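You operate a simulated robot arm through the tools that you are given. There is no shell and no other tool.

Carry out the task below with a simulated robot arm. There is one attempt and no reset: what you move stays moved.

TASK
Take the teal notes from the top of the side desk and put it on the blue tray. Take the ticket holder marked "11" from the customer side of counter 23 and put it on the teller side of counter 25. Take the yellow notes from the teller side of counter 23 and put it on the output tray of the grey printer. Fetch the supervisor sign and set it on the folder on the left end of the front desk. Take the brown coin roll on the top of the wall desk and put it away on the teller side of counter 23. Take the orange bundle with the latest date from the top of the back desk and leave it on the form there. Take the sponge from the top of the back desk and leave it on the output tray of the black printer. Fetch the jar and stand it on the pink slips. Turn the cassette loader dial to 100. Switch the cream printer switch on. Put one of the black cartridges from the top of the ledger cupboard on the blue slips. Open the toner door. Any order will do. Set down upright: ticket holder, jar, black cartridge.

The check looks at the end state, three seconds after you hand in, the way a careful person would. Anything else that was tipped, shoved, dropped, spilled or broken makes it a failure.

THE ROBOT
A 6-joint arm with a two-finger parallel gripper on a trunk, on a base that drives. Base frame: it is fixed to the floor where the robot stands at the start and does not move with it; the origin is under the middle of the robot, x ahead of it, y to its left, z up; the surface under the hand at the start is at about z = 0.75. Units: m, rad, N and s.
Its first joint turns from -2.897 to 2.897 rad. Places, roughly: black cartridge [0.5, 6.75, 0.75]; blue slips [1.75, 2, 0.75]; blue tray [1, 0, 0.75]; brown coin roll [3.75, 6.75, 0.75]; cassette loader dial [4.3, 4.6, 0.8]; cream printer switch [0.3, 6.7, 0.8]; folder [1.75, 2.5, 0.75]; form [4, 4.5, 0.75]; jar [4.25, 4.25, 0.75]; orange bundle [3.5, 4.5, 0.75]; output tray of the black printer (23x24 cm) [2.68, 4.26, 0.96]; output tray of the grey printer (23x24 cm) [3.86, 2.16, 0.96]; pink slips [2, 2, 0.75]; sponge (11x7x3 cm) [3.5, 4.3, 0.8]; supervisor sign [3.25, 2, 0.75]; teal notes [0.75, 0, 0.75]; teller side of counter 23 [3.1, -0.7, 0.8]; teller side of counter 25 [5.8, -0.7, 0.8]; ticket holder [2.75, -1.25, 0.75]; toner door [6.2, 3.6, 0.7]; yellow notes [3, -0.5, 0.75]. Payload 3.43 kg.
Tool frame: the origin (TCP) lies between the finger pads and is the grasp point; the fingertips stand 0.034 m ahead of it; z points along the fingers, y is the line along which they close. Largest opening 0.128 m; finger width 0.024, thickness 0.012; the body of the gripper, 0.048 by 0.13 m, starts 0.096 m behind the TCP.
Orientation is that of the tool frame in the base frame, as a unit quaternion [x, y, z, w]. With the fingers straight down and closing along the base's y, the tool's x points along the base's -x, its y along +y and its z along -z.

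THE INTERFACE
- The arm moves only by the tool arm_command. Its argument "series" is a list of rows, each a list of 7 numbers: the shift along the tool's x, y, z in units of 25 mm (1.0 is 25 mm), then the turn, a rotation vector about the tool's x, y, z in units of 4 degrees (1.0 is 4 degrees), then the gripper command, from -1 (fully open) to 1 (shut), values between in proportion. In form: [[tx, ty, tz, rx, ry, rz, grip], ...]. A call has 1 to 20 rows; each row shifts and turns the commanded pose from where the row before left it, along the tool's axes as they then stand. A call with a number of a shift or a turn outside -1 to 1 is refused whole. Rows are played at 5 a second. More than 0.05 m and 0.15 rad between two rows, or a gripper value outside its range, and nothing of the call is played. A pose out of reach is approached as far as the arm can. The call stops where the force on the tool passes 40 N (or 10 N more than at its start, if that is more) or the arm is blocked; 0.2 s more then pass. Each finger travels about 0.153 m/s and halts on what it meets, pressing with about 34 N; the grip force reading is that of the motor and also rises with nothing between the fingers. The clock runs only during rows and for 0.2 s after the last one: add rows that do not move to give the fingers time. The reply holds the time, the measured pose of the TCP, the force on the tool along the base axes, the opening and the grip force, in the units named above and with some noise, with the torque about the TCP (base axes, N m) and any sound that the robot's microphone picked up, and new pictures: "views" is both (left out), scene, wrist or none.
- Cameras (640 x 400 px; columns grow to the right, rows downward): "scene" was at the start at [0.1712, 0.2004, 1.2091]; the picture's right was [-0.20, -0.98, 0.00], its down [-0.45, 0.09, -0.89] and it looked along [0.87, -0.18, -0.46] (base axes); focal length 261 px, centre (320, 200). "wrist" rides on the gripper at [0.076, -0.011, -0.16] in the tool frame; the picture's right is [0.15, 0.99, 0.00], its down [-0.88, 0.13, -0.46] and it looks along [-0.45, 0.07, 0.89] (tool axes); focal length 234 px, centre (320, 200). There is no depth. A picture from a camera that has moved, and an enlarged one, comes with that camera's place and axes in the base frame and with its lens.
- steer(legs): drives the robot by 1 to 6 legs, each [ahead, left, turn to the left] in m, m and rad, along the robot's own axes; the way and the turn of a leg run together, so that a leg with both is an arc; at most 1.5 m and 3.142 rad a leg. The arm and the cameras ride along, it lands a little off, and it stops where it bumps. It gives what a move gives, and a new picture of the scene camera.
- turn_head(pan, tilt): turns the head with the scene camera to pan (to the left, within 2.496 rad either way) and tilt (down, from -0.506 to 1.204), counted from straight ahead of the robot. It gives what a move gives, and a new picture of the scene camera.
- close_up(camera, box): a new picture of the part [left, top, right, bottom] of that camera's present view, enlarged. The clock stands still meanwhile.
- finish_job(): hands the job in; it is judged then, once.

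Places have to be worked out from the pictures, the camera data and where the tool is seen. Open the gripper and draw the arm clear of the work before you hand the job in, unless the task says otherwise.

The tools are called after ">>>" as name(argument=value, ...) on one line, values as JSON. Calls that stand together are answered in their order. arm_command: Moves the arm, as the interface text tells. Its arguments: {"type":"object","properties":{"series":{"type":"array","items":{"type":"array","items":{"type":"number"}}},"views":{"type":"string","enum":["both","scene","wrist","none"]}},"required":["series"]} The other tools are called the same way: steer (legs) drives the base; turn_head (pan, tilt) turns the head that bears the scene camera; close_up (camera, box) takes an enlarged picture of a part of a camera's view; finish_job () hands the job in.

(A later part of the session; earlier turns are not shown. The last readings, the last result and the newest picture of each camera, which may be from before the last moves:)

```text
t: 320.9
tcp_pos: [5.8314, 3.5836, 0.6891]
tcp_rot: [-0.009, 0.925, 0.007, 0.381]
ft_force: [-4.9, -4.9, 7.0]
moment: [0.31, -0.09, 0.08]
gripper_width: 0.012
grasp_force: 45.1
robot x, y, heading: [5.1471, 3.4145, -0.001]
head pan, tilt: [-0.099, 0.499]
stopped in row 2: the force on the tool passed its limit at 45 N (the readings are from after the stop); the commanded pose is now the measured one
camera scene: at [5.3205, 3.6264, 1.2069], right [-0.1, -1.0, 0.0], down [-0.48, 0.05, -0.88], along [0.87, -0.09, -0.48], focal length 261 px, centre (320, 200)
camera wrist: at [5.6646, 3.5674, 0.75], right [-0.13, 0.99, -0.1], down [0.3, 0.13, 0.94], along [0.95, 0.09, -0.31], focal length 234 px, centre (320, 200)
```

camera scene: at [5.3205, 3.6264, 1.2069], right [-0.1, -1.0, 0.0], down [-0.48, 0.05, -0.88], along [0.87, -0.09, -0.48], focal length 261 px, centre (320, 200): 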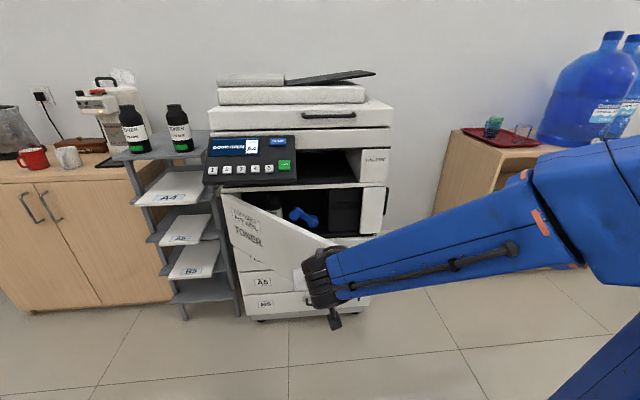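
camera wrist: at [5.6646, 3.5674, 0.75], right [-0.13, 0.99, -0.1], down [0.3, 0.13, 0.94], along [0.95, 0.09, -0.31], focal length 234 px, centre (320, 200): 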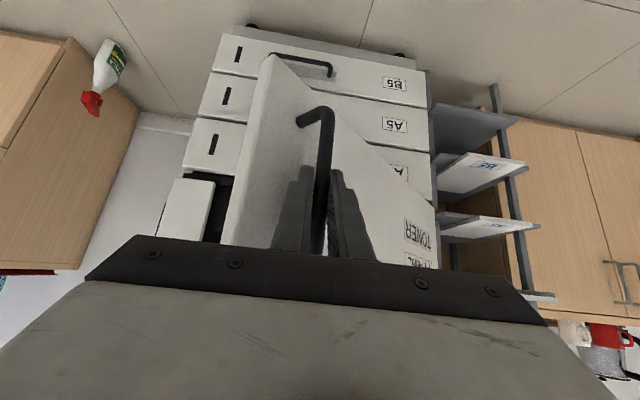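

The door is about 43° open. I loosen the grip slightly so the bar can turn inside the fingers, and push it along the arc with the inner finger.

>>> arm_command(series=[[0, 0, 0, 0, 0, 0, 0.5], [0.37, 0.9, -0.36, 0, 0, 0, 0.5], [0.37, 0.9, -0.36, 0, 0, 0, 0.5], [0.37, 0.9, -0.36, 0, 0, 0, 0.5], [0.37, 0.9, -0.36, 0, 0, 0, 0.5], [0.37, 0.9, -0.36, 0, 0, 0, 0.5], [0.35, 0.9, -0.34, 0, 0, 0, 0.5]])

```text
t: 322.5
tcp_pos: [5.7522, 3.7164, 0.6892]
tcp_rot: [-0.009, 0.924, 0.007, 0.382]
ft_force: [0.5, -0.3, -0.7]
moment: [-0.01, 0.02, -0.01]
gripper_width: 0.0319
grasp_force: 0.1
robot x, y, heading: [5.148, 3.4143, -0.005]
head pan, tilt: [-0.099, 0.499]
camera scene: at [5.321, 3.6265, 1.2068], right [-0.1, -1.0, 0.0], down [-0.48, 0.05, -0.88], along [0.87, -0.09, -0.48], focal length 261 px, centre (320, 200)
camera wrist: at [5.5857, 3.7017, 0.7491], right [-0.13, 0.99, -0.1], down [0.3, 0.13, 0.94], along [0.95, 0.09, -0.31], focal length 234 px, centre (320, 200)
```

scene: 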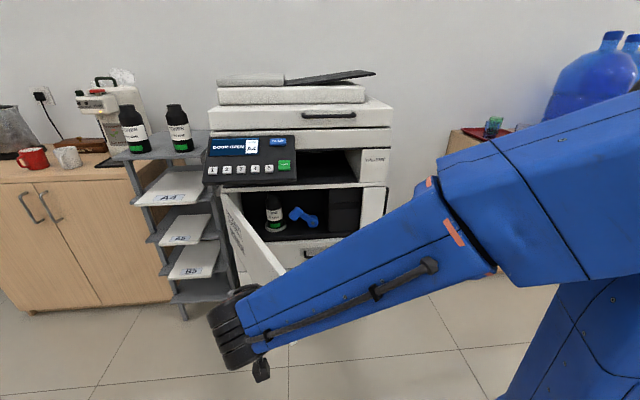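
wrist: 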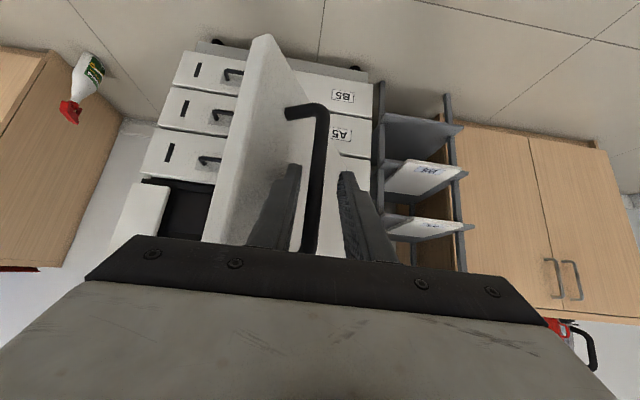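

The door swings freely now (about 60°). One more push to about 75–80°.

>>> arm_command(series=[[0.19, 0.96, -0.18, 0, 0, 0, 0.5], [0.19, 0.96, -0.18, 0, 0, 0, 0.5], [0.19, 0.96, -0.18, 0, 0, 0, 0.5], [0.19, 0.96, -0.18, 0, 0, 0, 0.5], [0.19, 0.96, -0.18, 0, 0, 0, 0.5], [0, 0, 0, 0, 0, 0, 0.5]])

```text
t: 323.9
tcp_pos: [5.7169, 3.8361, 0.6895]
tcp_rot: [-0.01, 0.925, 0.007, 0.381]
ft_force: [-0.3, -0.4, -0.5]
moment: [-0.02, -0.01, 0.0]
gripper_width: 0.032
grasp_force: 0.1
robot x, y, heading: [5.1443, 3.4151, 0.003]
head pan, tilt: [-0.099, 0.499]
camera scene: at [5.3209, 3.6267, 1.2068], right [-0.1, -1.0, 0.0], down [-0.48, 0.05, -0.88], along [0.87, -0.09, -0.48], focal length 261 px, centre (320, 200)
camera wrist: at [5.5503, 3.8214, 0.7493], right [-0.13, 0.99, -0.1], down [0.3, 0.13, 0.94], along [0.94, 0.09, -0.31], focal length 234 px, centre (320, 200)
```

scene: 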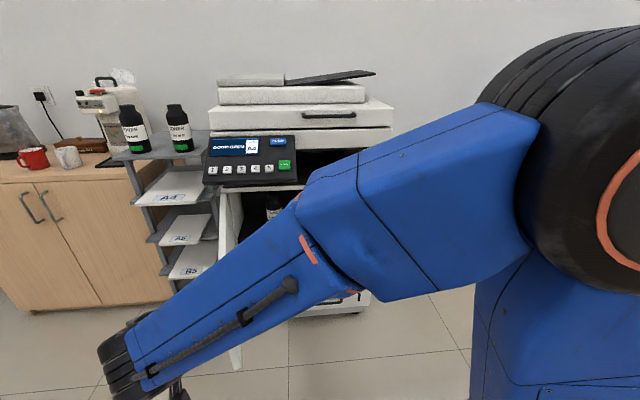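
wrist: 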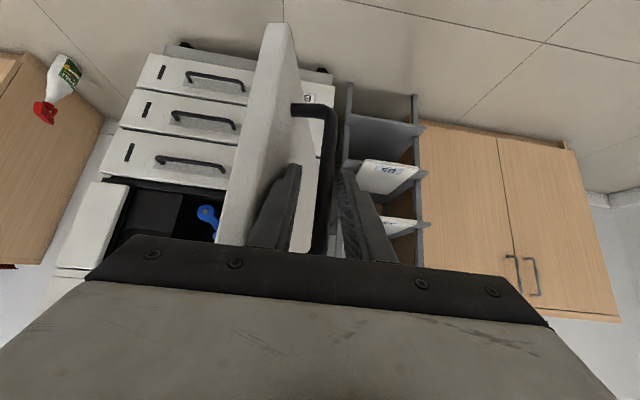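

About 77° open and free. I push a bit further to about 85°.

>>> arm_command(series=[[0.03, 0.9, -0.02, 0, 0, 0, 0.5], [0.02, 0.9, 0, 0, 0, 0, 0.5], [0, 0.9, 0, 0, 0, 0, 0.5], [0, 0, 0, 0, 0, 0, 0.5]], views="wrist")

```text
t: 324.9
tcp_pos: [5.713, 3.9032, 0.6897]
tcp_rot: [-0.01, 0.925, 0.007, 0.38]
ft_force: [-0.8, 0.0, -0.7]
moment: [0.01, 0.02, 0.0]
gripper_width: 0.0319
grasp_force: 0.1
robot x, y, heading: [5.1488, 3.4151, -0.001]
head pan, tilt: [-0.099, 0.499]
camera wrist: at [5.5461, 3.8882, 0.7498], right [-0.13, 0.99, -0.1], down [0.3, 0.13, 0.94], along [0.94, 0.09, -0.31], focal length 234 px, centre (320, 200)
```

wrist: 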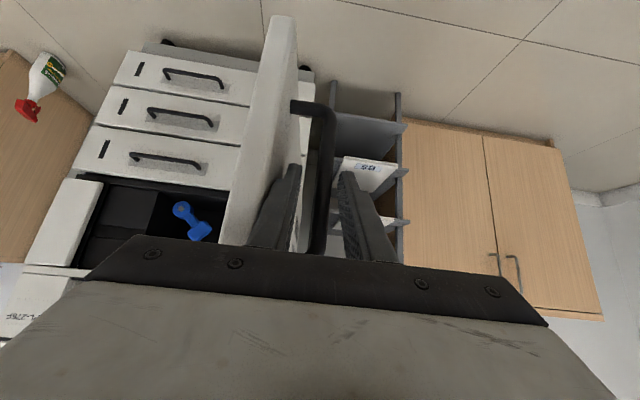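

The door is open about 85° and stays. I centre the fingers on the bar to lose contact, then withdraw by backing the robot straight out.

>>> arm_command(series=[[0, -0.3, 0, 0, 0, 0, 0.4], [0, 0, 0, 0, 0, 0, 0.4]], views="none")

>>> steer(legs=[[-0.3, 0, 0]])

```text
t: 325.5
tcp_pos: [5.7113, 3.8946, 0.6896]
tcp_rot: [-0.01, 0.924, 0.007, 0.381]
ft_force: [-0.3, -0.3, 0.3]
moment: [-0.02, -0.02, 0.0]
gripper_width: 0.0385
grasp_force: 0.1
robot x, y, heading: [5.1478, 3.4178, -0.003]
head pan, tilt: [-0.099, 0.499]
```

```text
t: 327.6
tcp_pos: [5.4113, 3.8938, 0.6888]
tcp_rot: [-0.009, 0.924, 0.006, 0.381]
ft_force: [-0.8, 0.3, 0.1]
moment: [-0.01, 0.01, 0.01]
gripper_width: 0.0387
grasp_force: 0.0
robot x, y, heading: [4.8452, 3.4165, -0.004]
head pan, tilt: [-0.099, 0.499]
camera scene: at [5.0183, 3.6265, 1.2068], right [-0.1, -0.99, 0.0], down [-0.48, 0.05, -0.88], along [0.87, -0.09, -0.48], focal length 261 px, centre (320, 200)
```

scene: 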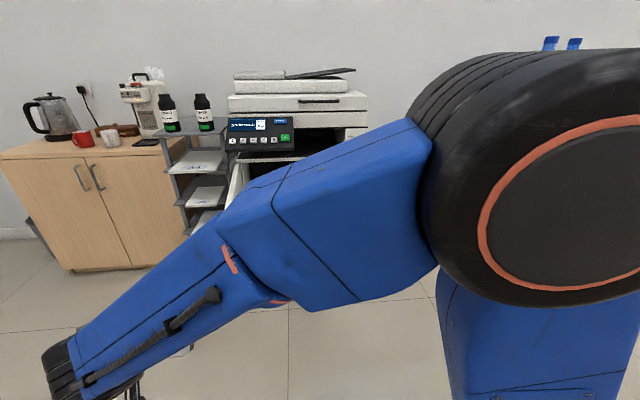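

Withdrawn. I raise the arm, swing it to the front and turn the tool back to point down.

>>> arm_command(series=[[-0.705, -0.8, -0.711, 0, 0, 0, 0.2], [-0.705, -0.8, -0.711, 0, 0, 0, 0.2], [-0.705, -0.8, -0.711, 0, 0, 0, 0.2], [-0.705, -0.8, -0.711, 0, 0, 0, 0.2], [-0.705, -0.8, -0.711, 0, 0, 0, 0.2], [-0.705, -0.8, -0.711, 0, 0, 0, 0.2], [-0.705, -0.8, -0.711, 0, 0, 0, 0.2], [-0.705, -0.8, -0.711, 0, 0, 0, 0.2], [-0.705, -0.8, -0.711, 0, 0, 0, 0.2], [-0.705, -0.8, -0.711, 0, 0, 0, 0.2], [-0.705, -0.8, -0.711, 0, 0, 0, 0.2], [-0.705, -0.8, -0.711, 0, 0, 0, 0.2], [-0.705, -0.8, -0.711, 0, 0, 0, 0.2], [-0.705, -0.8, -0.711, 0, 0, 0, 0.2], [-0.705, -0.8, -0.711, 0, 0, 0, 0.2], [-0.705, -0.8, -0.711, 0, 0, 0, 0.2]], views="none")

>>> arm_command(series=[[0, 0, 0, 0, 0.95, 0, 0], [0, 0, 0, 0, 0.95, 0, 0], [0, 0, 0, 0, 0.95, 0, 0], [0, 0, 0, 0, 0.95, 0, 0], [0, 0, 0, 0, 0.95, 0, 0], [0, 0, 0, 0, 0.95, 0, 0], [0, 0, 0, 0, 0.95, 0, 0], [0, 0, 0, 0, 0.95, 0, 0], [0, 0, 0, 0, 0.95, 0, 0], [0, 0, 0, 0, 0.95, 0, 0], [0, 0, 0, 0, 0.95, 0, 0], [0, 0, 0, 0, 0.8, 0, 0]])

```text
t: 331.0
tcp_pos: [5.4162, 3.573, 1.0878]
tcp_rot: [-0.009, 0.925, 0.006, 0.38]
ft_force: [-0.8, 0.1, -0.1]
moment: [-0.03, -0.01, 0.01]
gripper_width: 0.051
grasp_force: 0.1
robot x, y, heading: [4.8448, 3.4155, -0.0]
head pan, tilt: [-0.099, 0.499]
```

```text
t: 333.6
tcp_pos: [5.4173, 3.5724, 1.088]
tcp_rot: [-0.011, 1.0, 0.002, -0.003]
ft_force: [0.1, -0.2, 0.6]
moment: [0.05, -0.01, 0.0]
gripper_width: 0.0641
grasp_force: 0.2
robot x, y, heading: [4.8466, 3.4188, -0.005]
head pan, tilt: [-0.099, 0.499]
camera scene: at [5.0182, 3.6264, 1.2069], right [-0.1, -0.99, 0.0], down [-0.48, 0.05, -0.88], along [0.87, -0.09, -0.48], focal length 261 px, centre (320, 200)
camera wrist: at [5.3411, 3.5583, 1.2483], right [-0.17, 0.99, 0.01], down [0.88, 0.15, 0.45], along [0.44, 0.08, -0.89], focal length 234 px, centre (320, 200)
```

scene: 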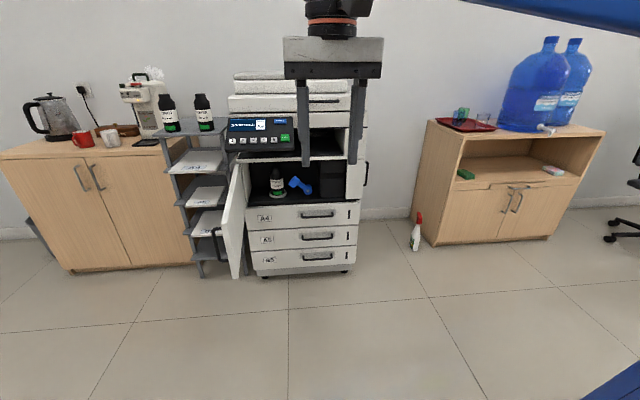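
wrist: 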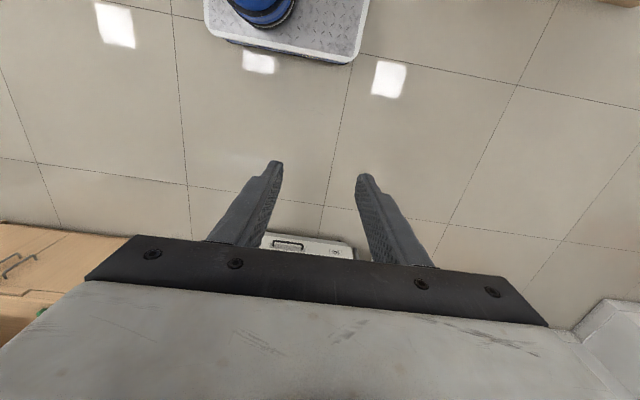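

The toner door stands wide open. Now I turn the robot around to face −x so the back desk is on its free right side, and drive in.

>>> steer(legs=[[0.15, -0.07, 0], [0, 0, 3.14], [1.1, 0, 0]])

>>> turn_head(pan=-1.3, tilt=0.45)

```text
t: 347.6
tcp_pos: [3.3141, 3.2466, 1.0878]
tcp_rot: [1.0, -0.006, 0.002, 0.003]
ft_force: [1.0, -0.1, -0.1]
moment: [0.02, 0.03, 0.0]
gripper_width: 0.0639
grasp_force: 0.0
robot x, y, heading: [3.8847, 3.3847, 3.107]
head pan, tilt: [-0.099, 0.499]
camera scene: at [3.713, 3.177, 1.2068], right [0.13, 0.99, 0.0], down [0.47, -0.06, -0.88], along [-0.87, 0.12, -0.48], focal length 261 px, centre (320, 200)
```

scene: 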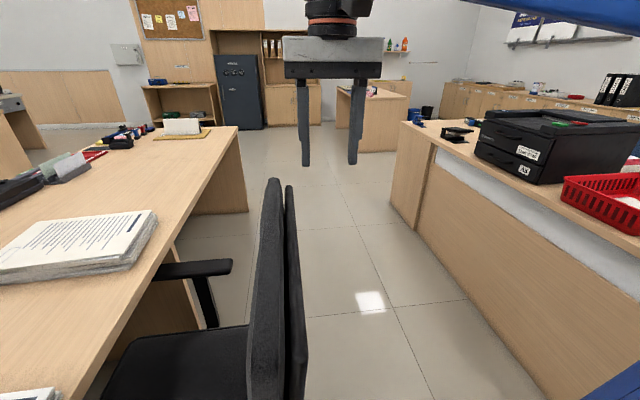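

```text
t: 349.0
tcp_pos: [3.3143, 3.2471, 1.0885]
tcp_rot: [1.0, -0.007, 0.003, 0.003]
ft_force: [-1.1, 0.6, 0.5]
moment: [0.03, 0.04, 0.01]
gripper_width: 0.064
grasp_force: 0.1
robot x, y, heading: [3.8903, 3.3819, 3.106]
head pan, tilt: [-1.3, 0.45]
camera scene: at [3.7816, 3.2542, 1.2113], right [0.97, 0.23, 0.0], down [0.1, -0.42, -0.9], along [-0.21, 0.88, -0.44], focal length 261 px, centre (320, 200)
```

scene: 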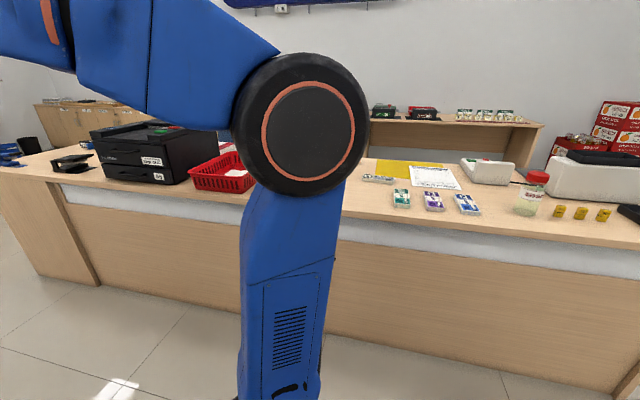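

I strafe right toward the back desk, away from the chair.

>>> steer(legs=[[0, -0.35, 0.035]])

```text
t: 351.3
tcp_pos: [3.3256, 3.5819, 1.0885]
tcp_rot: [1.0, 0.012, 0.002, 0.003]
ft_force: [-0.5, 0.6, -0.8]
moment: [-0.01, -0.02, 0.01]
gripper_width: 0.0639
grasp_force: 0.0
robot x, y, heading: [3.8954, 3.7365, -3.134]
head pan, tilt: [-1.3, 0.45]
camera scene: at [3.7922, 3.6058, 1.2113], right [0.96, 0.27, 0.0], down [0.12, -0.42, -0.9], along [-0.24, 0.87, -0.44], focal length 261 px, centre (320, 200)
```

scene: 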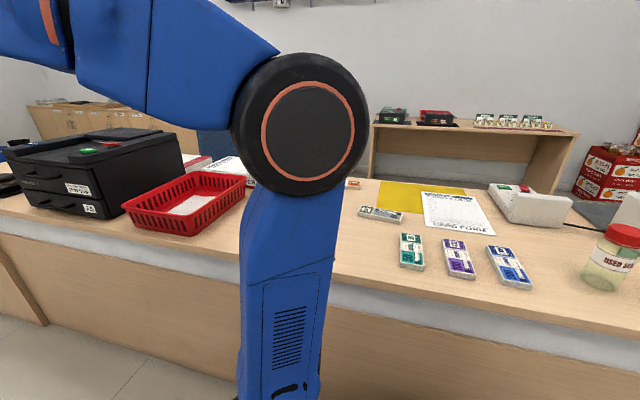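

Robot in place. I swing the hand over the near orange bundle.

>>> arm_command(series=[[0.1, -1, 0, 0, 0, 0, -0.3], [0.1, -1, 0, 0, 0, 0, -0.3], [0.1, -1, 0, 0, 0, 0, -0.3], [0.1, -1, 0, 0, 0, 0, -0.3], [0.1, -1, 0, 0, 0, 0, -0.3], [0.1, -1, 0, 0, 0, 0, -0.3], [0.1, -1, 0, 0, 0, 0, -0.3], [0.1, -1, 0, 0, 0, 0, -0.3], [0.1, -1, 0, 0, 0, 0, -0.3], [0.1, -1, 0, 0, 0, 0, -0.3], [0.1, -1, 0, 0, 0, 0, -0.3], [0.1, -1, 0, 0, 0, 0, -0.3], [0.1, -1, 0, 0, 0, 0, -0.3], [0.1, -1, 0, 0, 0, 0, -0.3], [0.1, -1, 0, 0, 0, 0, -0.3], [0.1, -1, 0, 0, 0, 0, -0.3], [0.1, -1, 0, 0, 0, 0, -0.3], [0.1, -1, 0, 0, 0, 0, -0.3], [0.1, -1, 0, 0, 0, 0, -0.3], [0.1, -1, 0, 0, 0, 0, -0.3]], views="none")

>>> arm_command(series=[[0.1, -1, 0, 0, 0, 0, -0.3], [0.1, -1, 0, 0, 0, 0, -0.3], [0.1, -1, 0, 0, 0, 0, -0.3], [0.1, -1, 0, 0, 0, 0, -0.3], [0.1, -1, 0, 0, 0, 0, -0.3], [0.1, -1, 0, 0, 0, 0, -0.3], [0.1, -1, 0, 0, 0, 0, -0.3], [0.1, -1, 0, 0, 0, 0, -0.3], [0.1, -1, 0, 0, 0, 0, -0.3], [0.1, -1, 0, 0, 0, 0, -0.3], [0.1, -1, 0, 0, 0, 0, -0.3], [0.1, -1, 0, 0, 0, 0, -0.3], [0.1, -1, 0, 0, 0, 0, -0.3], [0.1, -1, 0, 0, 0, 0, -0.3], [0.1, -1, 0, 0, 0, 0, -0.3], [0.1, -1, 0, 0, 0, 0, -0.3], [0.1, -1, 0, 0, 0, 0, -0.3]])

```text
t: 355.5
tcp_pos: [3.3639, 4.0837, 1.0867]
tcp_rot: [1.0, 0.012, 0.002, 0.003]
ft_force: [-0.4, 0.6, 0.9]
moment: [0.03, 0.02, 0.01]
gripper_width: 0.0833
grasp_force: 0.0
robot x, y, heading: [3.8977, 3.7346, -3.139]
head pan, tilt: [-1.3, 0.45]
```

```text
t: 359.1
tcp_pos: [3.3968, 4.5047, 1.0787]
tcp_rot: [1.0, 0.012, 0.002, -0.001]
ft_force: [0.5, 0.2, 0.2]
moment: [0.04, 0.01, 0.0]
gripper_width: 0.0831
grasp_force: 0.2
out of reach, approached as far as the arm can: row 17
robot x, y, heading: [3.8932, 3.737, -3.134]
head pan, tilt: [-1.3, 0.45]
camera scene: at [3.7923, 3.6058, 1.2113], right [0.96, 0.27, 0.0], down [0.12, -0.42, -0.9], along [-0.24, 0.87, -0.44], focal length 261 px, centre (320, 200)
camera wrist: at [3.471, 4.5185, 1.2392], right [0.17, -0.99, 0.0], down [-0.88, -0.15, 0.45], along [-0.45, -0.08, -0.89], focal length 234 px, centre (320, 200)
```

scene: 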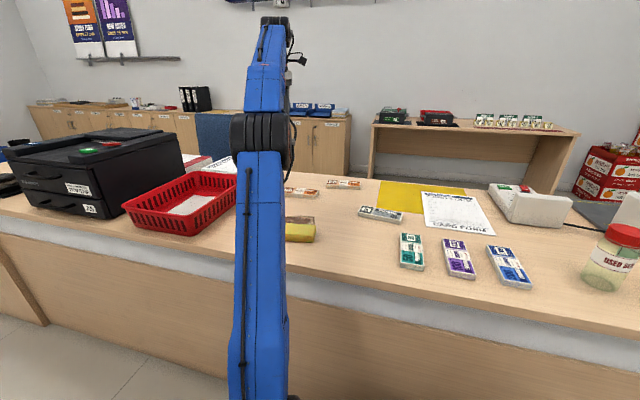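
wrist: 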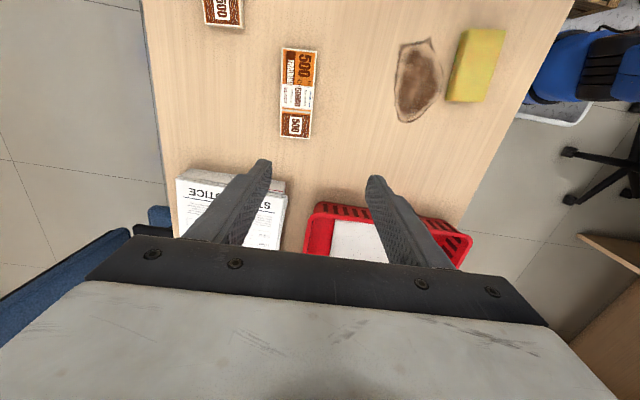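

Bundle centre at about (3.438, 4.553), yaw ≈ 4°. I lower while centring over it.

>>> arm_command(series=[[0, 0, 1, 0, 0, -0.72, -0.3], [0, 0, 1, 0, 0, 0, -0.3], [0, 0, 1, 0, 0, 0, -0.3], [0, 0, 1, 0, 0, 0, -0.3], [0.45, -0.5, 1, 0, 0, 0, -0.3], [0.45, -0.5, 1, 0, 0, 0, -0.3], [0.45, -0.5, 1, 0, 0, 0, -0.3], [0.45, -0.5, 1, 0, 0, 0, -0.3], [0, 0, 0.5, 0, 0, 0, -0.3], [0, 0, 0, 0, 0, 0, -0.3]])

>>> close_up(camera="wrist", box=[160, 40, 480, 240])

```text
t: 361.3
tcp_pos: [3.4391, 4.5562, 0.8642]
tcp_rot: [0.999, 0.037, 0.002, 0.003]
ft_force: [-0.6, 0.0, 0.3]
moment: [0.02, 0.03, -0.01]
gripper_width: 0.0833
grasp_force: 0.0
robot x, y, heading: [3.8958, 3.7356, -3.141]
head pan, tilt: [-1.3, 0.45]
camera scene: at [3.7922, 3.606, 1.2113], right [0.96, 0.27, 0.0], down [0.12, -0.42, -0.9], along [-0.24, 0.87, -0.44], focal length 261 px, centre (320, 200)
camera wrist: at [3.5135, 4.5744, 1.0246], right [0.22, -0.98, 0.01], down [-0.87, -0.19, 0.45], along [-0.44, -0.1, -0.89], focal length 234 px, centre (320, 200)
```

scene: 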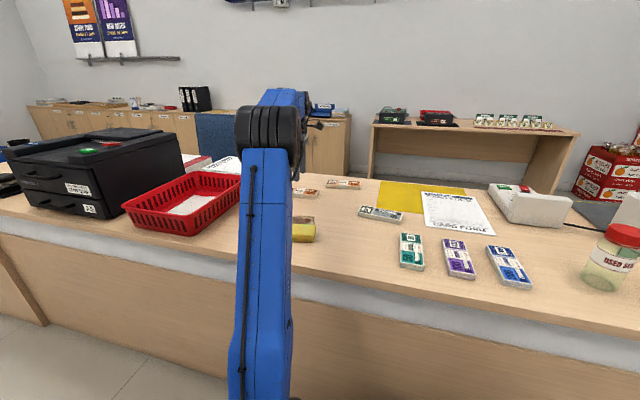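
wrist: 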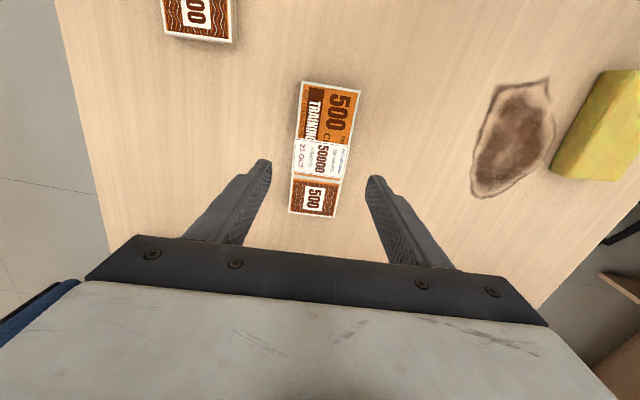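

```text
2.00 times, centred on (320, 140) of wrist
camera zoom: at [3.5135, 4.5744, 1.0246], right [0.22, -0.98, 0.01], down [-0.87, -0.19, 0.45], along [-0.44, -0.1, -0.89], focal length 468 px, centre (320, 320)
```

zoom: 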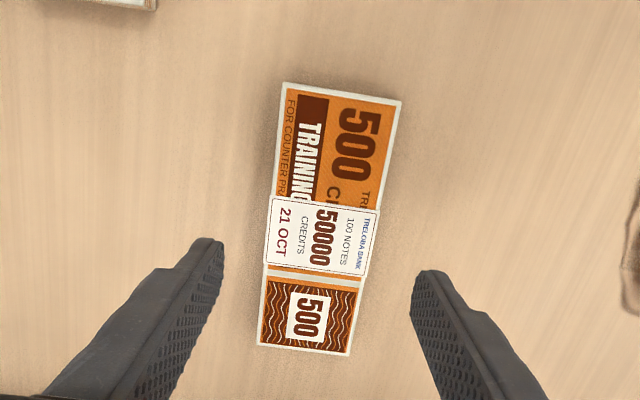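

"21 OCT" confirmed and perfectly aligned. I go down and grip.

>>> arm_command(series=[[0, 0, 1, 0, 0, 0, -0.3], [0, 0, 1, 0, 0, 0, -0.3], [0, 0, 0.6, 0, 0, 0, -0.3], [0, 0, 0.2, 0, 0, 0, -0.3], [0, 0, 0.15, 0, 0, 0, -0.3], [0, 0, 0, 0, 0, 0, -0.3], [0, 0, 0, 0, 0, 0, 1], [0, 0, 0, 0, 0, 0, 1], [0, 0, 0, 0, 0, 0, 1]], views="wrist")

```text
t: 363.3
tcp_pos: [3.4385, 4.5572, 0.7913]
tcp_rot: [0.999, 0.037, 0.002, 0.003]
ft_force: [-0.6, -0.5, -0.5]
moment: [0.0, 0.0, 0.0]
gripper_width: 0.0592
grasp_force: 34.6
robot x, y, heading: [3.8944, 3.7417, -3.142]
head pan, tilt: [-1.3, 0.45]
camera wrist: at [3.5125, 4.5752, 0.9518], right [0.22, -0.98, 0.01], down [-0.87, -0.19, 0.45], along [-0.44, -0.1, -0.89], focal length 234 px, centre (320, 200)
```

wrist: 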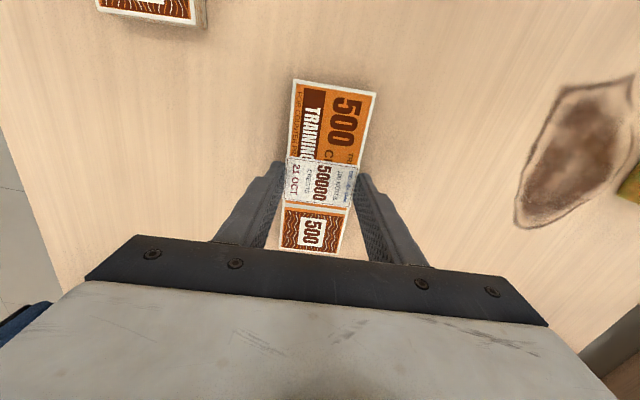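

Gripped. Lifting and carrying it to the form.

>>> arm_command(series=[[0, 0, -1, 0, 0, 0, 1], [0, 0, -1, 0, 0, 0, 1], [0, 0, -1, 0, 0, 0, 1], [0, 0, -1, 0, 0, 0, 1], [0, 0, -1, 0, 0, 0, 1], [0, 0, -1, 0, 0, 0, 1], [1, 0.06, 0, 0, 0, 0, 1], [1, 0.06, 0, 0, 0, 0, 1], [1, 0.06, 0, 0, 0, 0, 1], [1, 0.06, 0, 0, 0, 0, 1], [1, 0.06, 0, 0, 0, 0, 1], [1, 0.06, 0, 0, 0, 0, 1], [1, 0.06, 0, 0, 0, 0, 1], [1, 0.06, 0, 0, 0, 0, 1], [1, 0.06, 0, 0, 0, 0, 1], [1, 0.06, 0, 0, 0, 0, 1], [1, 0.06, 0, 0, 0, 0, 1], [1, 0.06, 0, 0, 0, 0, 1]], views="none")

>>> arm_command(series=[[1, 0.06, 0, 0, 0, 0, 1], [1, 0.06, 0, 0, 0, 0, 1], [1, 0.06, 0, 0, 0, 0, 1], [1, 0.06, 0, 0, 0, 0, 1], [1, 0.06, 0, 0, 0, 0, 1], [1, 0.06, 0, 0, 0, 0, 1], [1, 0.06, 0, 0, 0, 0, 1], [1, 0.06, 0, 0, 0, 0, 1], [1, 0.06, 0, 0, 0, 0, 1], [1, 0.06, 0, 0, 0, 0, 1], [1, 0.06, 0, 0, 0, 0, 1], [0.8, 0.06, 0, 0, 0, 1, 1], [0, 0, 0, 0, 0, 0, 1]])

```text
t: 367.1
tcp_pos: [3.7387, 4.5618, 0.9436]
tcp_rot: [0.999, 0.037, 0.003, 0.003]
ft_force: [-0.4, -0.3, -0.4]
moment: [0.03, 0.02, 0.0]
gripper_width: 0.0594
grasp_force: 34.2
robot x, y, heading: [3.8956, 3.7369, -3.141]
head pan, tilt: [-1.3, 0.45]
```

```text
t: 369.9
tcp_pos: [4.0347, 4.5673, 0.9445]
tcp_rot: [1.0, 0.001, 0.003, 0.003]
ft_force: [0.0, 0.4, -0.6]
moment: [-0.06, 0.0, -0.01]
gripper_width: 0.0591
grasp_force: 34.0
robot x, y, heading: [3.8913, 3.7378, -3.14]
head pan, tilt: [-1.3, 0.45]
camera scene: at [3.7922, 3.6061, 1.2113], right [0.96, 0.27, 0.0], down [0.12, -0.42, -0.9], along [-0.24, 0.87, -0.44], focal length 261 px, centre (320, 200)
camera wrist: at [4.1095, 4.5799, 1.1047], right [0.15, -0.99, 0.01], down [-0.88, -0.13, 0.45], along [-0.45, -0.07, -0.89], focal length 234 px, centre (320, 200)
```

scene: 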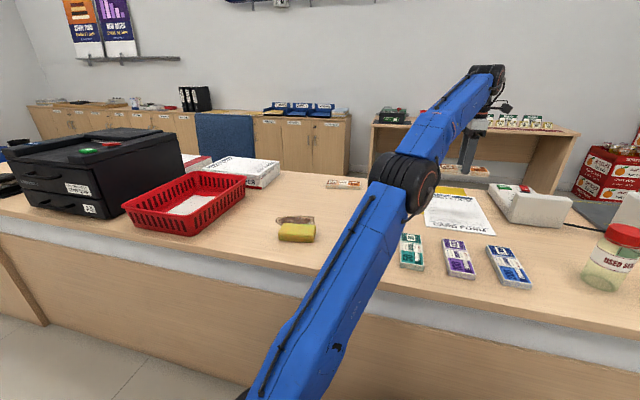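
wrist: 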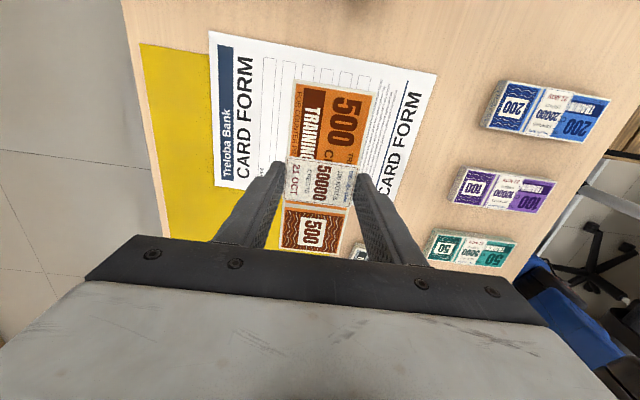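

The bundle is centred over the form (x 3.93–4.14, y 4.43–4.73). Lowering to contact.

>>> arm_command(series=[[0.1, -0.2, 1, 0, 0, 0, 1], [0, 0, 1, 0, 0, 0, 1], [0, 0, 1, 0, 0, 0, 1], [0, 0, 1, 0, 0, 0, 1], [0, 0, 1, 0, 0, 0, 1], [0, 0, 0.75, 0, 0, 0, 1], [0, 0, 0.12, 0, 0, 0, 1], [0, 0, 0.12, 0, 0, 0, 1], [0, 0, 0.12, 0, 0, 0, 1], [0, 0, 0, 0, 0, 0, 1]], views="wrist")

```text
t: 372.1
tcp_pos: [4.0382, 4.5697, 0.793]
tcp_rot: [1.0, 0.002, 0.004, 0.001]
ft_force: [0.5, 2.7, 26.6]
moment: [-0.07, 0.34, -0.07]
gripper_width: 0.0591
grasp_force: 33.9
robot x, y, heading: [3.8961, 3.7399, -3.142]
head pan, tilt: [-1.3, 0.45]
camera wrist: at [4.1124, 4.5821, 0.9544], right [0.15, -0.99, 0.0], down [-0.88, -0.13, 0.45], along [-0.45, -0.07, -0.89], focal length 234 px, centre (320, 200)
```

wrist: 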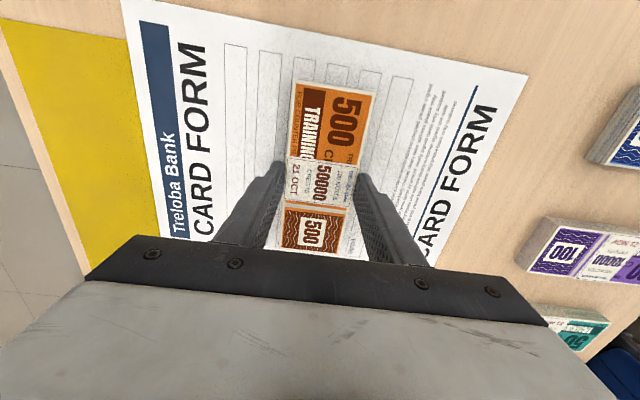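

Contact at 27 N with the bundle flat on the form. I release, lift, and then look for the dial.

>>> arm_command(series=[[0, 0, 0, 0, 0, 0, -0.2], [0, 0, 0, 0, 0, 0, -0.2], [0, 0, -1, 0, 0, 0, -0.2], [0, 0, -1, 0, 0, 0, -0.2], [0, 0, -1, 0, 0, 0, -0.2], [0, 0, -1, 0, 0, 0, -0.2], [0, 0, -1, 0, 0, 0, -0.2], [0, 0, -1, 0, 0, 0, -0.2], [0, 0, -1, 0, 0, 0, -0.2], [0, 0, 0, 0, 0, 0, -0.2]])

```text
t: 374.3
tcp_pos: [4.0354, 4.5685, 0.9625]
tcp_rot: [1.0, 0.003, 0.002, 0.002]
ft_force: [0.5, 0.4, 0.4]
moment: [-0.03, 0.0, 0.0]
gripper_width: 0.0767
grasp_force: 0.1
out of reach, approached as far as the arm can: row 9
robot x, y, heading: [3.8956, 3.7399, -3.139]
head pan, tilt: [-1.3, 0.45]
camera scene: at [3.7923, 3.606, 1.2113], right [0.96, 0.27, 0.0], down [0.12, -0.42, -0.9], along [-0.24, 0.87, -0.44], focal length 261 px, centre (320, 200)
camera wrist: at [4.1099, 4.581, 1.1242], right [0.15, -0.99, 0.0], down [-0.88, -0.13, 0.45], along [-0.45, -0.07, -0.89], focal length 234 px, centre (320, 200)
```

scene: 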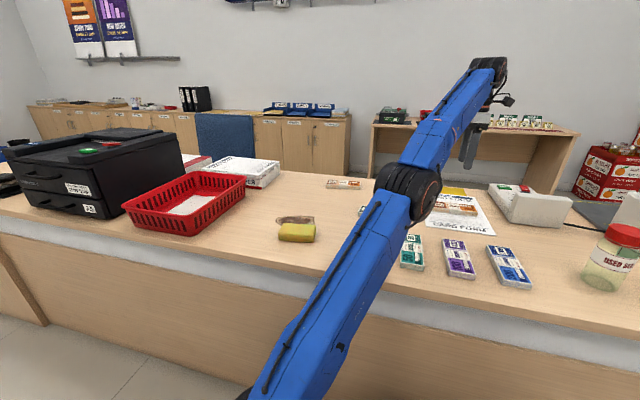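
wrist: 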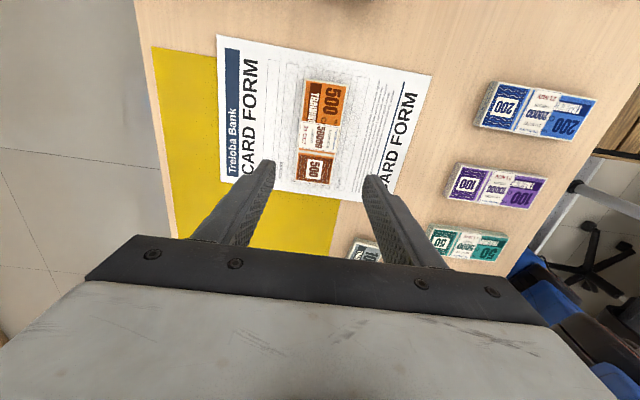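

The bundle lies squarely on the form. I retract and raise the arm, then back the robot up (+x) to reach the loader's dial.

>>> arm_command(series=[[0, 1, -0.5, 0, 0, 0, -0.2], [0, 1, -0.5, 0, 0, 0, -0.2], [0, 1, -0.5, 0, 0, 0, -0.2], [0, 1, -0.5, 0, 0, 0, -0.2], [0, 1, -0.5, 0, 0, 0, -0.2], [0, 1, -0.5, 0, 0, 0, -0.2], [0, 1, -0.5, 0, 0, 0, -0.2], [0, 1, -0.5, 0, 0, 0, -0.2], [0, 1, -0.5, 0, 0, 0, -0.2], [0, 1, -0.5, 0, 0, 0, -0.2], [0, 1, -0.5, 0, 0, 0, -0.2], [0, 1, -0.5, 0, 0, 0, -0.2]], views="none")

>>> steer(legs=[[-0.4, 0, 0]])

>>> close_up(camera="wrist", box=[0, 0, 640, 400])

```text
t: 376.9
tcp_pos: [4.0375, 4.2677, 1.1144]
tcp_rot: [1.0, 0.003, 0.001, 0.003]
ft_force: [-0.2, -0.3, -0.4]
moment: [-0.04, 0.02, -0.02]
gripper_width: 0.0771
grasp_force: 0.2
robot x, y, heading: [3.8952, 3.7417, -3.142]
head pan, tilt: [-1.3, 0.45]
```

```text
t: 379.4
tcp_pos: [4.4394, 4.2692, 1.115]
tcp_rot: [1.0, 0.001, 0.003, 0.002]
ft_force: [1.1, 0.9, -0.3]
moment: [-0.01, 0.01, 0.02]
gripper_width: 0.0768
grasp_force: 0.0
robot x, y, heading: [4.2955, 3.7365, 3.135]
head pan, tilt: [-1.3, 0.45]
camera scene: at [4.1926, 3.6064, 1.2113], right [0.96, 0.27, 0.0], down [0.12, -0.42, -0.9], along [-0.24, 0.87, -0.44], focal length 261 px, centre (320, 200)
```

scene: 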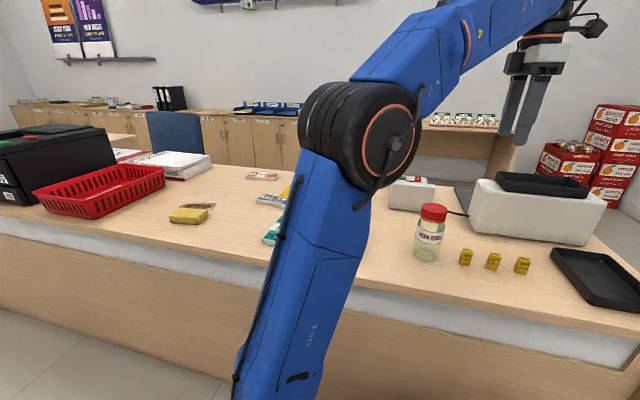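

```text
1.00 times, centred on (320, 200) of wrist (not enlarged: the box is as wide or as high as the picture)
camera zoom: at [4.5136, 4.2814, 1.2752], right [0.15, -0.99, 0.01], down [-0.88, -0.13, 0.45], along [-0.45, -0.07, -0.89], focal length 234 px, centre (320, 200)
```

zoom: 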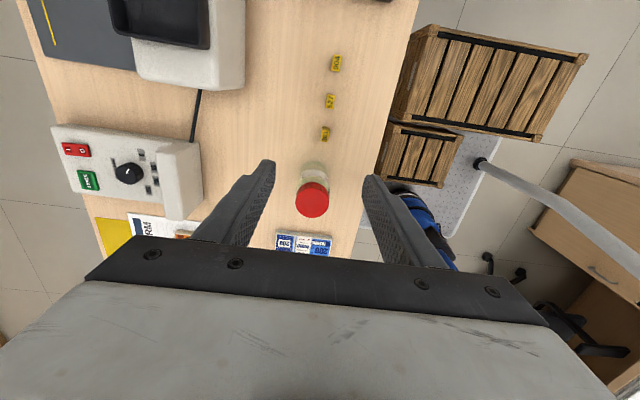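

The dial and the jar are both in the wrist view. I zoom in on the dial's markings.

>>> close_up(camera="wrist", box=[50, 120, 210, 220])

>>> close_up(camera="wrist", box=[100, 145, 164, 185])

>>> close_up(camera="scene", box=[370, 170, 530, 270])

```text
4.00 times, centred on (130, 170) of wrist
camera zoom: at [4.5136, 4.2814, 1.2752], right [0.15, -0.99, 0.01], down [-0.88, -0.13, 0.45], along [-0.45, -0.07, -0.89], focal length 937 px, centre (1080, 320)
```

zoom: 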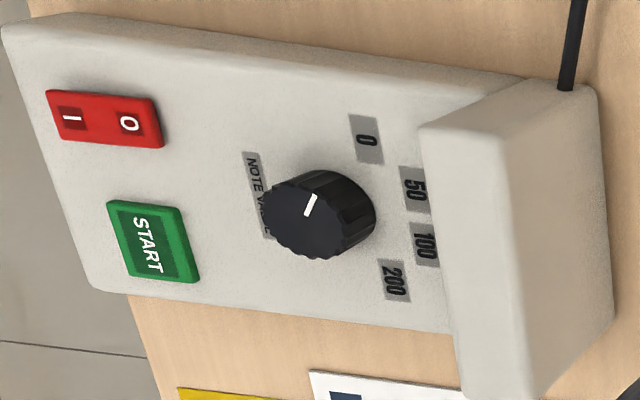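

```text
10.00 times, centred on (132, 165) of wrist
camera zoom: at [4.5136, 4.2814, 1.2752], right [0.15, -0.99, 0.01], down [-0.88, -0.13, 0.45], along [-0.45, -0.07, -0.89], focal length 2342 px, centre (2200, 550)
```

zoom: 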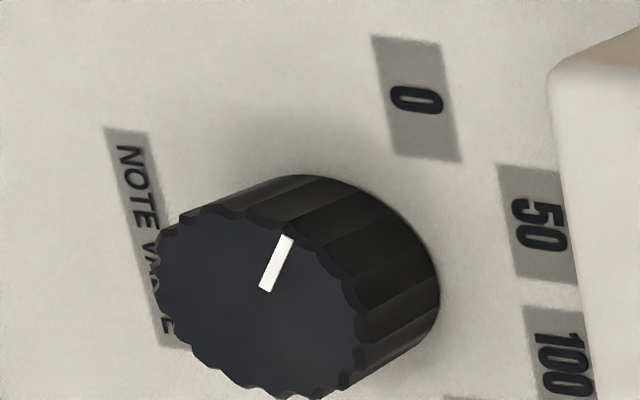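

```text
4.00 times, centred on (450, 220) of scene
camera zoom: at [4.1926, 3.6064, 1.2113], right [0.96, 0.27, 0.0], down [0.12, -0.42, -0.9], along [-0.24, 0.87, -0.44], focal length 1045 px, centre (-200, 120)
```

zoom: 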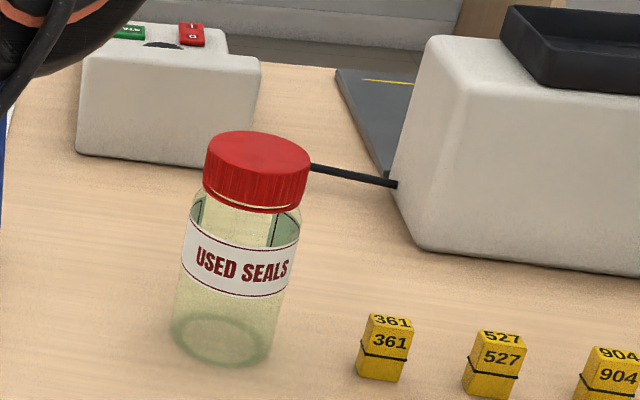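

The dial pointer is at "0"; labels run 0, 50, 100, 200 clockwise, so 100 needs about 85° clockwise seen from above. Knob centre ≈ (4.284, 4.644), top ≈ 0.82. I pre-rotate the tool and move over the knob.

>>> arm_command(series=[[0, 0, 0, 0, 0, 1, -0.1], [0, 0, 0, 0, 0, 1, -0.1], [0, 0, 0, 0, 0, 1, -0.1], [0, 0, 0, 0, 0, 1, -0.1], [0, 0, 0, 0, 0, 1, -0.1], [0, 0, 0, 0, 0, 1, -0.1], [0, 0, 0, 0, 0, 1, -0.1], [-0.96, -0.795, 0.2, 0, 0, 0, -0.1], [-0.96, -0.795, 0.2, 0, 0, 0, -0.1], [-0.96, -0.795, 0.2, 0, 0, 0, -0.1], [-0.96, -0.795, 0.2, 0, 0, 0, -0.1], [-0.96, -0.795, 0.2, 0, 0, 0, -0.1], [-0.96, -0.795, 0.2, 0, 0, 0, -0.1], [-0.96, -0.795, 0.5, 0, 0, 0, -0.1], [-0.96, -0.795, 0.5, 0, 0, 0, -0.1], [-0.96, -0.795, 0.5, 0, 0, 0, -0.1], [-0.96, -0.795, 0.5, 0, 0, 0, -0.1], [-0.96, -0.795, 1, 0, 0, 0, -0.1], [-0.96, -0.795, 1, 0, 0, 0, -0.1], [-0.96, -0.795, 1, 0, 0, 0, -0.1]])

>>> close_up(camera="wrist", box=[160, 40, 480, 240])

```text
t: 383.6
tcp_pos: [4.2847, 4.6365, 0.9566]
tcp_rot: [0.971, -0.241, 0.002, 0.001]
ft_force: [1.3, -0.8, 0.8]
moment: [0.09, 0.01, 0.01]
gripper_width: 0.0704
grasp_force: 0.0
out of reach, approached as far as the arm can: row 17
robot x, y, heading: [4.2951, 3.7387, 3.142]
head pan, tilt: [-1.3, 0.45]
camera scene: at [4.1927, 3.6061, 1.2113], right [0.96, 0.27, 0.0], down [0.12, -0.42, -0.9], along [-0.24, 0.87, -0.44], focal length 261 px, centre (320, 200)
camera wrist: at [4.3556, 4.613, 1.1172], right [-0.33, -0.94, 0.0], down [-0.84, 0.3, 0.45], along [-0.43, 0.15, -0.89], focal length 234 px, centre (320, 200)
```

scene: 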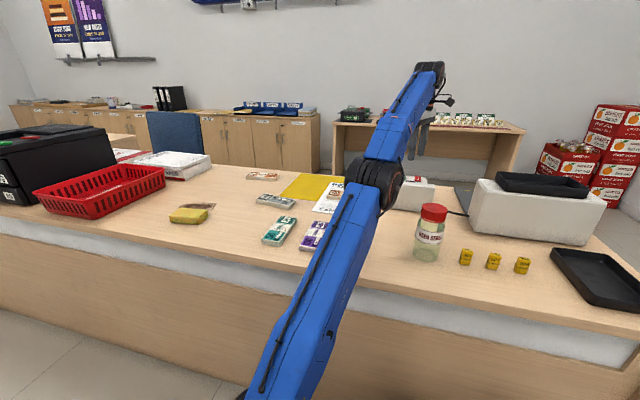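
wrist: 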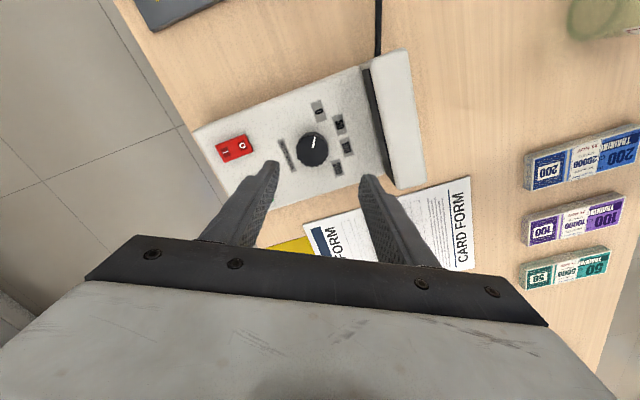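

```text
2.00 times, centred on (320, 140) of wrist
camera zoom: at [4.3556, 4.613, 1.1172], right [-0.33, -0.94, 0.0], down [-0.84, 0.3, 0.45], along [-0.43, 0.15, -0.89], focal length 468 px, centre (320, 320)
```

zoom: 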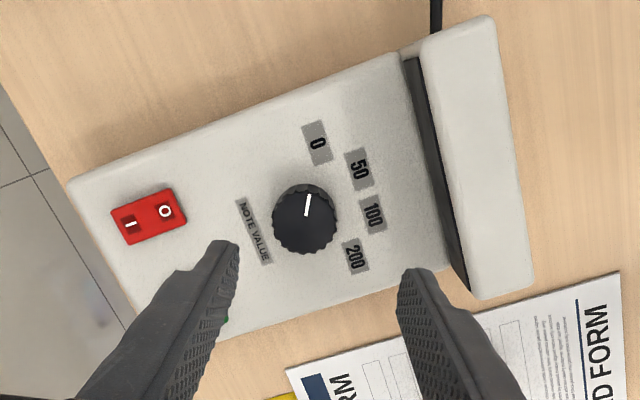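

Knob centre refined to (4.283, 4.649); labels at −30/−70/−110/−150°, pointer at −30°. I centre and lower around the knob.

>>> arm_command(series=[[-0.28, -0.44, 1, 0, 0, 0, -0.1], [0, 0, 1, 0, 0, 0, -0.1], [0, 0, 1, 0, 0, 0, -0.1], [0, 0, 0.8, 0, 0, 0, -0.1], [0, 0, 0, 0, 0, 0, -0.1]])

>>> close_up(camera="wrist", box=[200, 60, 440, 210])

```text
t: 384.8
tcp_pos: [4.2836, 4.6518, 0.858]
tcp_rot: [0.97, -0.242, 0.003, 0.002]
ft_force: [-0.6, 0.4, 0.1]
moment: [-0.01, 0.03, 0.04]
gripper_width: 0.0703
grasp_force: 0.0
robot x, y, heading: [4.2953, 3.7365, 3.142]
head pan, tilt: [-1.3, 0.45]
camera scene: at [4.1926, 3.6065, 1.2113], right [0.96, 0.27, 0.0], down [0.12, -0.42, -0.9], along [-0.24, 0.87, -0.44], focal length 261 px, centre (320, 200)
camera wrist: at [4.3536, 4.6276, 1.0187], right [-0.33, -0.94, 0.0], down [-0.84, 0.3, 0.45], along [-0.43, 0.15, -0.89], focal length 234 px, centre (320, 200)
```

scene: 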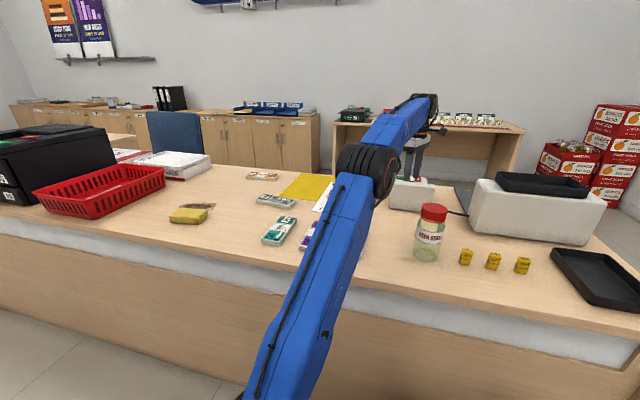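
wrist: 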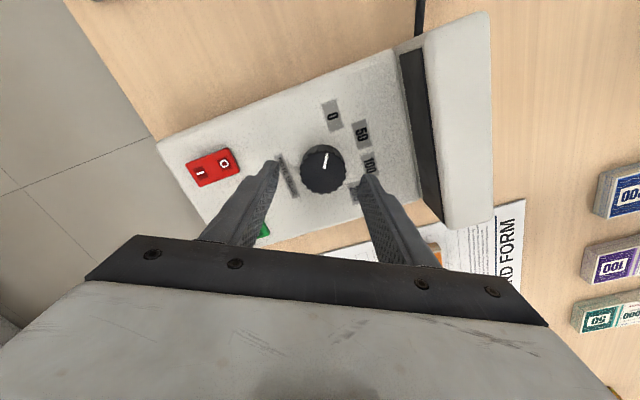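

```text
2.67 times, centred on (320, 135) of wrist
camera zoom: at [4.3536, 4.6276, 1.0187], right [-0.33, -0.94, 0.0], down [-0.84, 0.3, 0.45], along [-0.43, 0.15, -0.89], focal length 624 px, centre (320, 373)
```

zoom: 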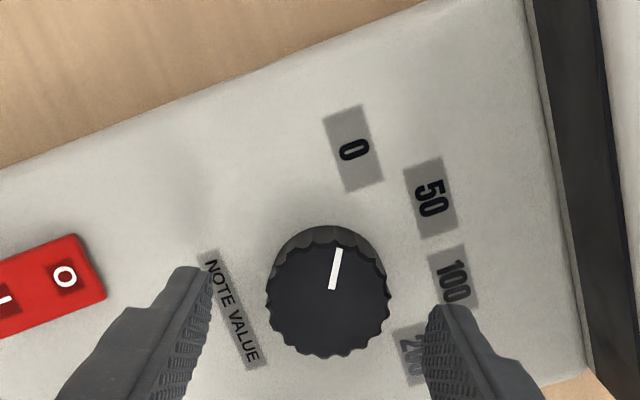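

The knob is centred between the fingers. I lower 2 cm more and close on it.

>>> arm_command(series=[[0, 0.12, 0.3, 0, 0, 0, -0.1], [0, 0, 0.3, 0, 0, 0, -0.1], [0, 0, 0.2, 0, 0, 0, -0.1], [0, 0, 0, 0, 0, 0, 0.2], [0, 0, 0, 0, 0, 0, 1], [0, 0, 0, 0, 0, 0, 1], [0, 0, 0, 0, 0, 0, 1]], views="wrist")

>>> close_up(camera="wrist", box=[200, 60, 440, 210])

```text
t: 386.4
tcp_pos: [4.2824, 4.6493, 0.8388]
tcp_rot: [0.971, -0.241, 0.002, 0.002]
ft_force: [6.1, 12.3, 1.1]
moment: [0.88, -0.36, -0.02]
gripper_width: 0.0416
grasp_force: 44.9
robot x, y, heading: [4.2943, 3.7388, 3.141]
head pan, tilt: [-1.3, 0.45]
camera wrist: at [4.3535, 4.6246, 0.9987], right [-0.33, -0.94, 0.0], down [-0.84, 0.3, 0.45], along [-0.43, 0.15, -0.89], focal length 234 px, centre (320, 200)
```

wrist: 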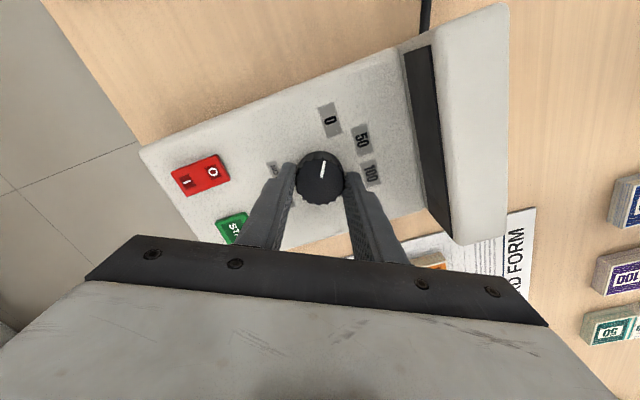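

```text
2.67 times, centred on (320, 135) of wrist
camera zoom: at [4.3535, 4.6246, 0.9987], right [-0.33, -0.94, 0.0], down [-0.84, 0.3, 0.45], along [-0.43, 0.15, -0.89], focal length 624 px, centre (320, 373)
```

zoom: 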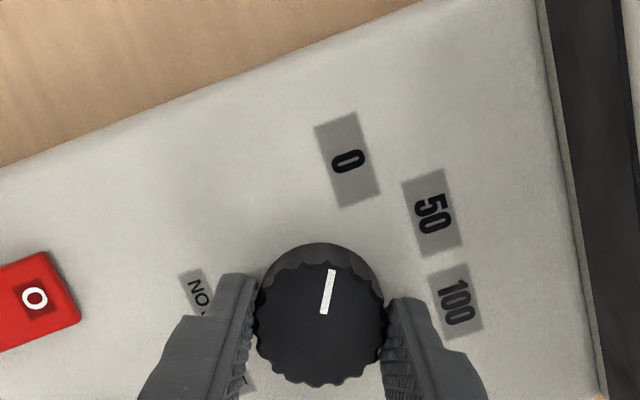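

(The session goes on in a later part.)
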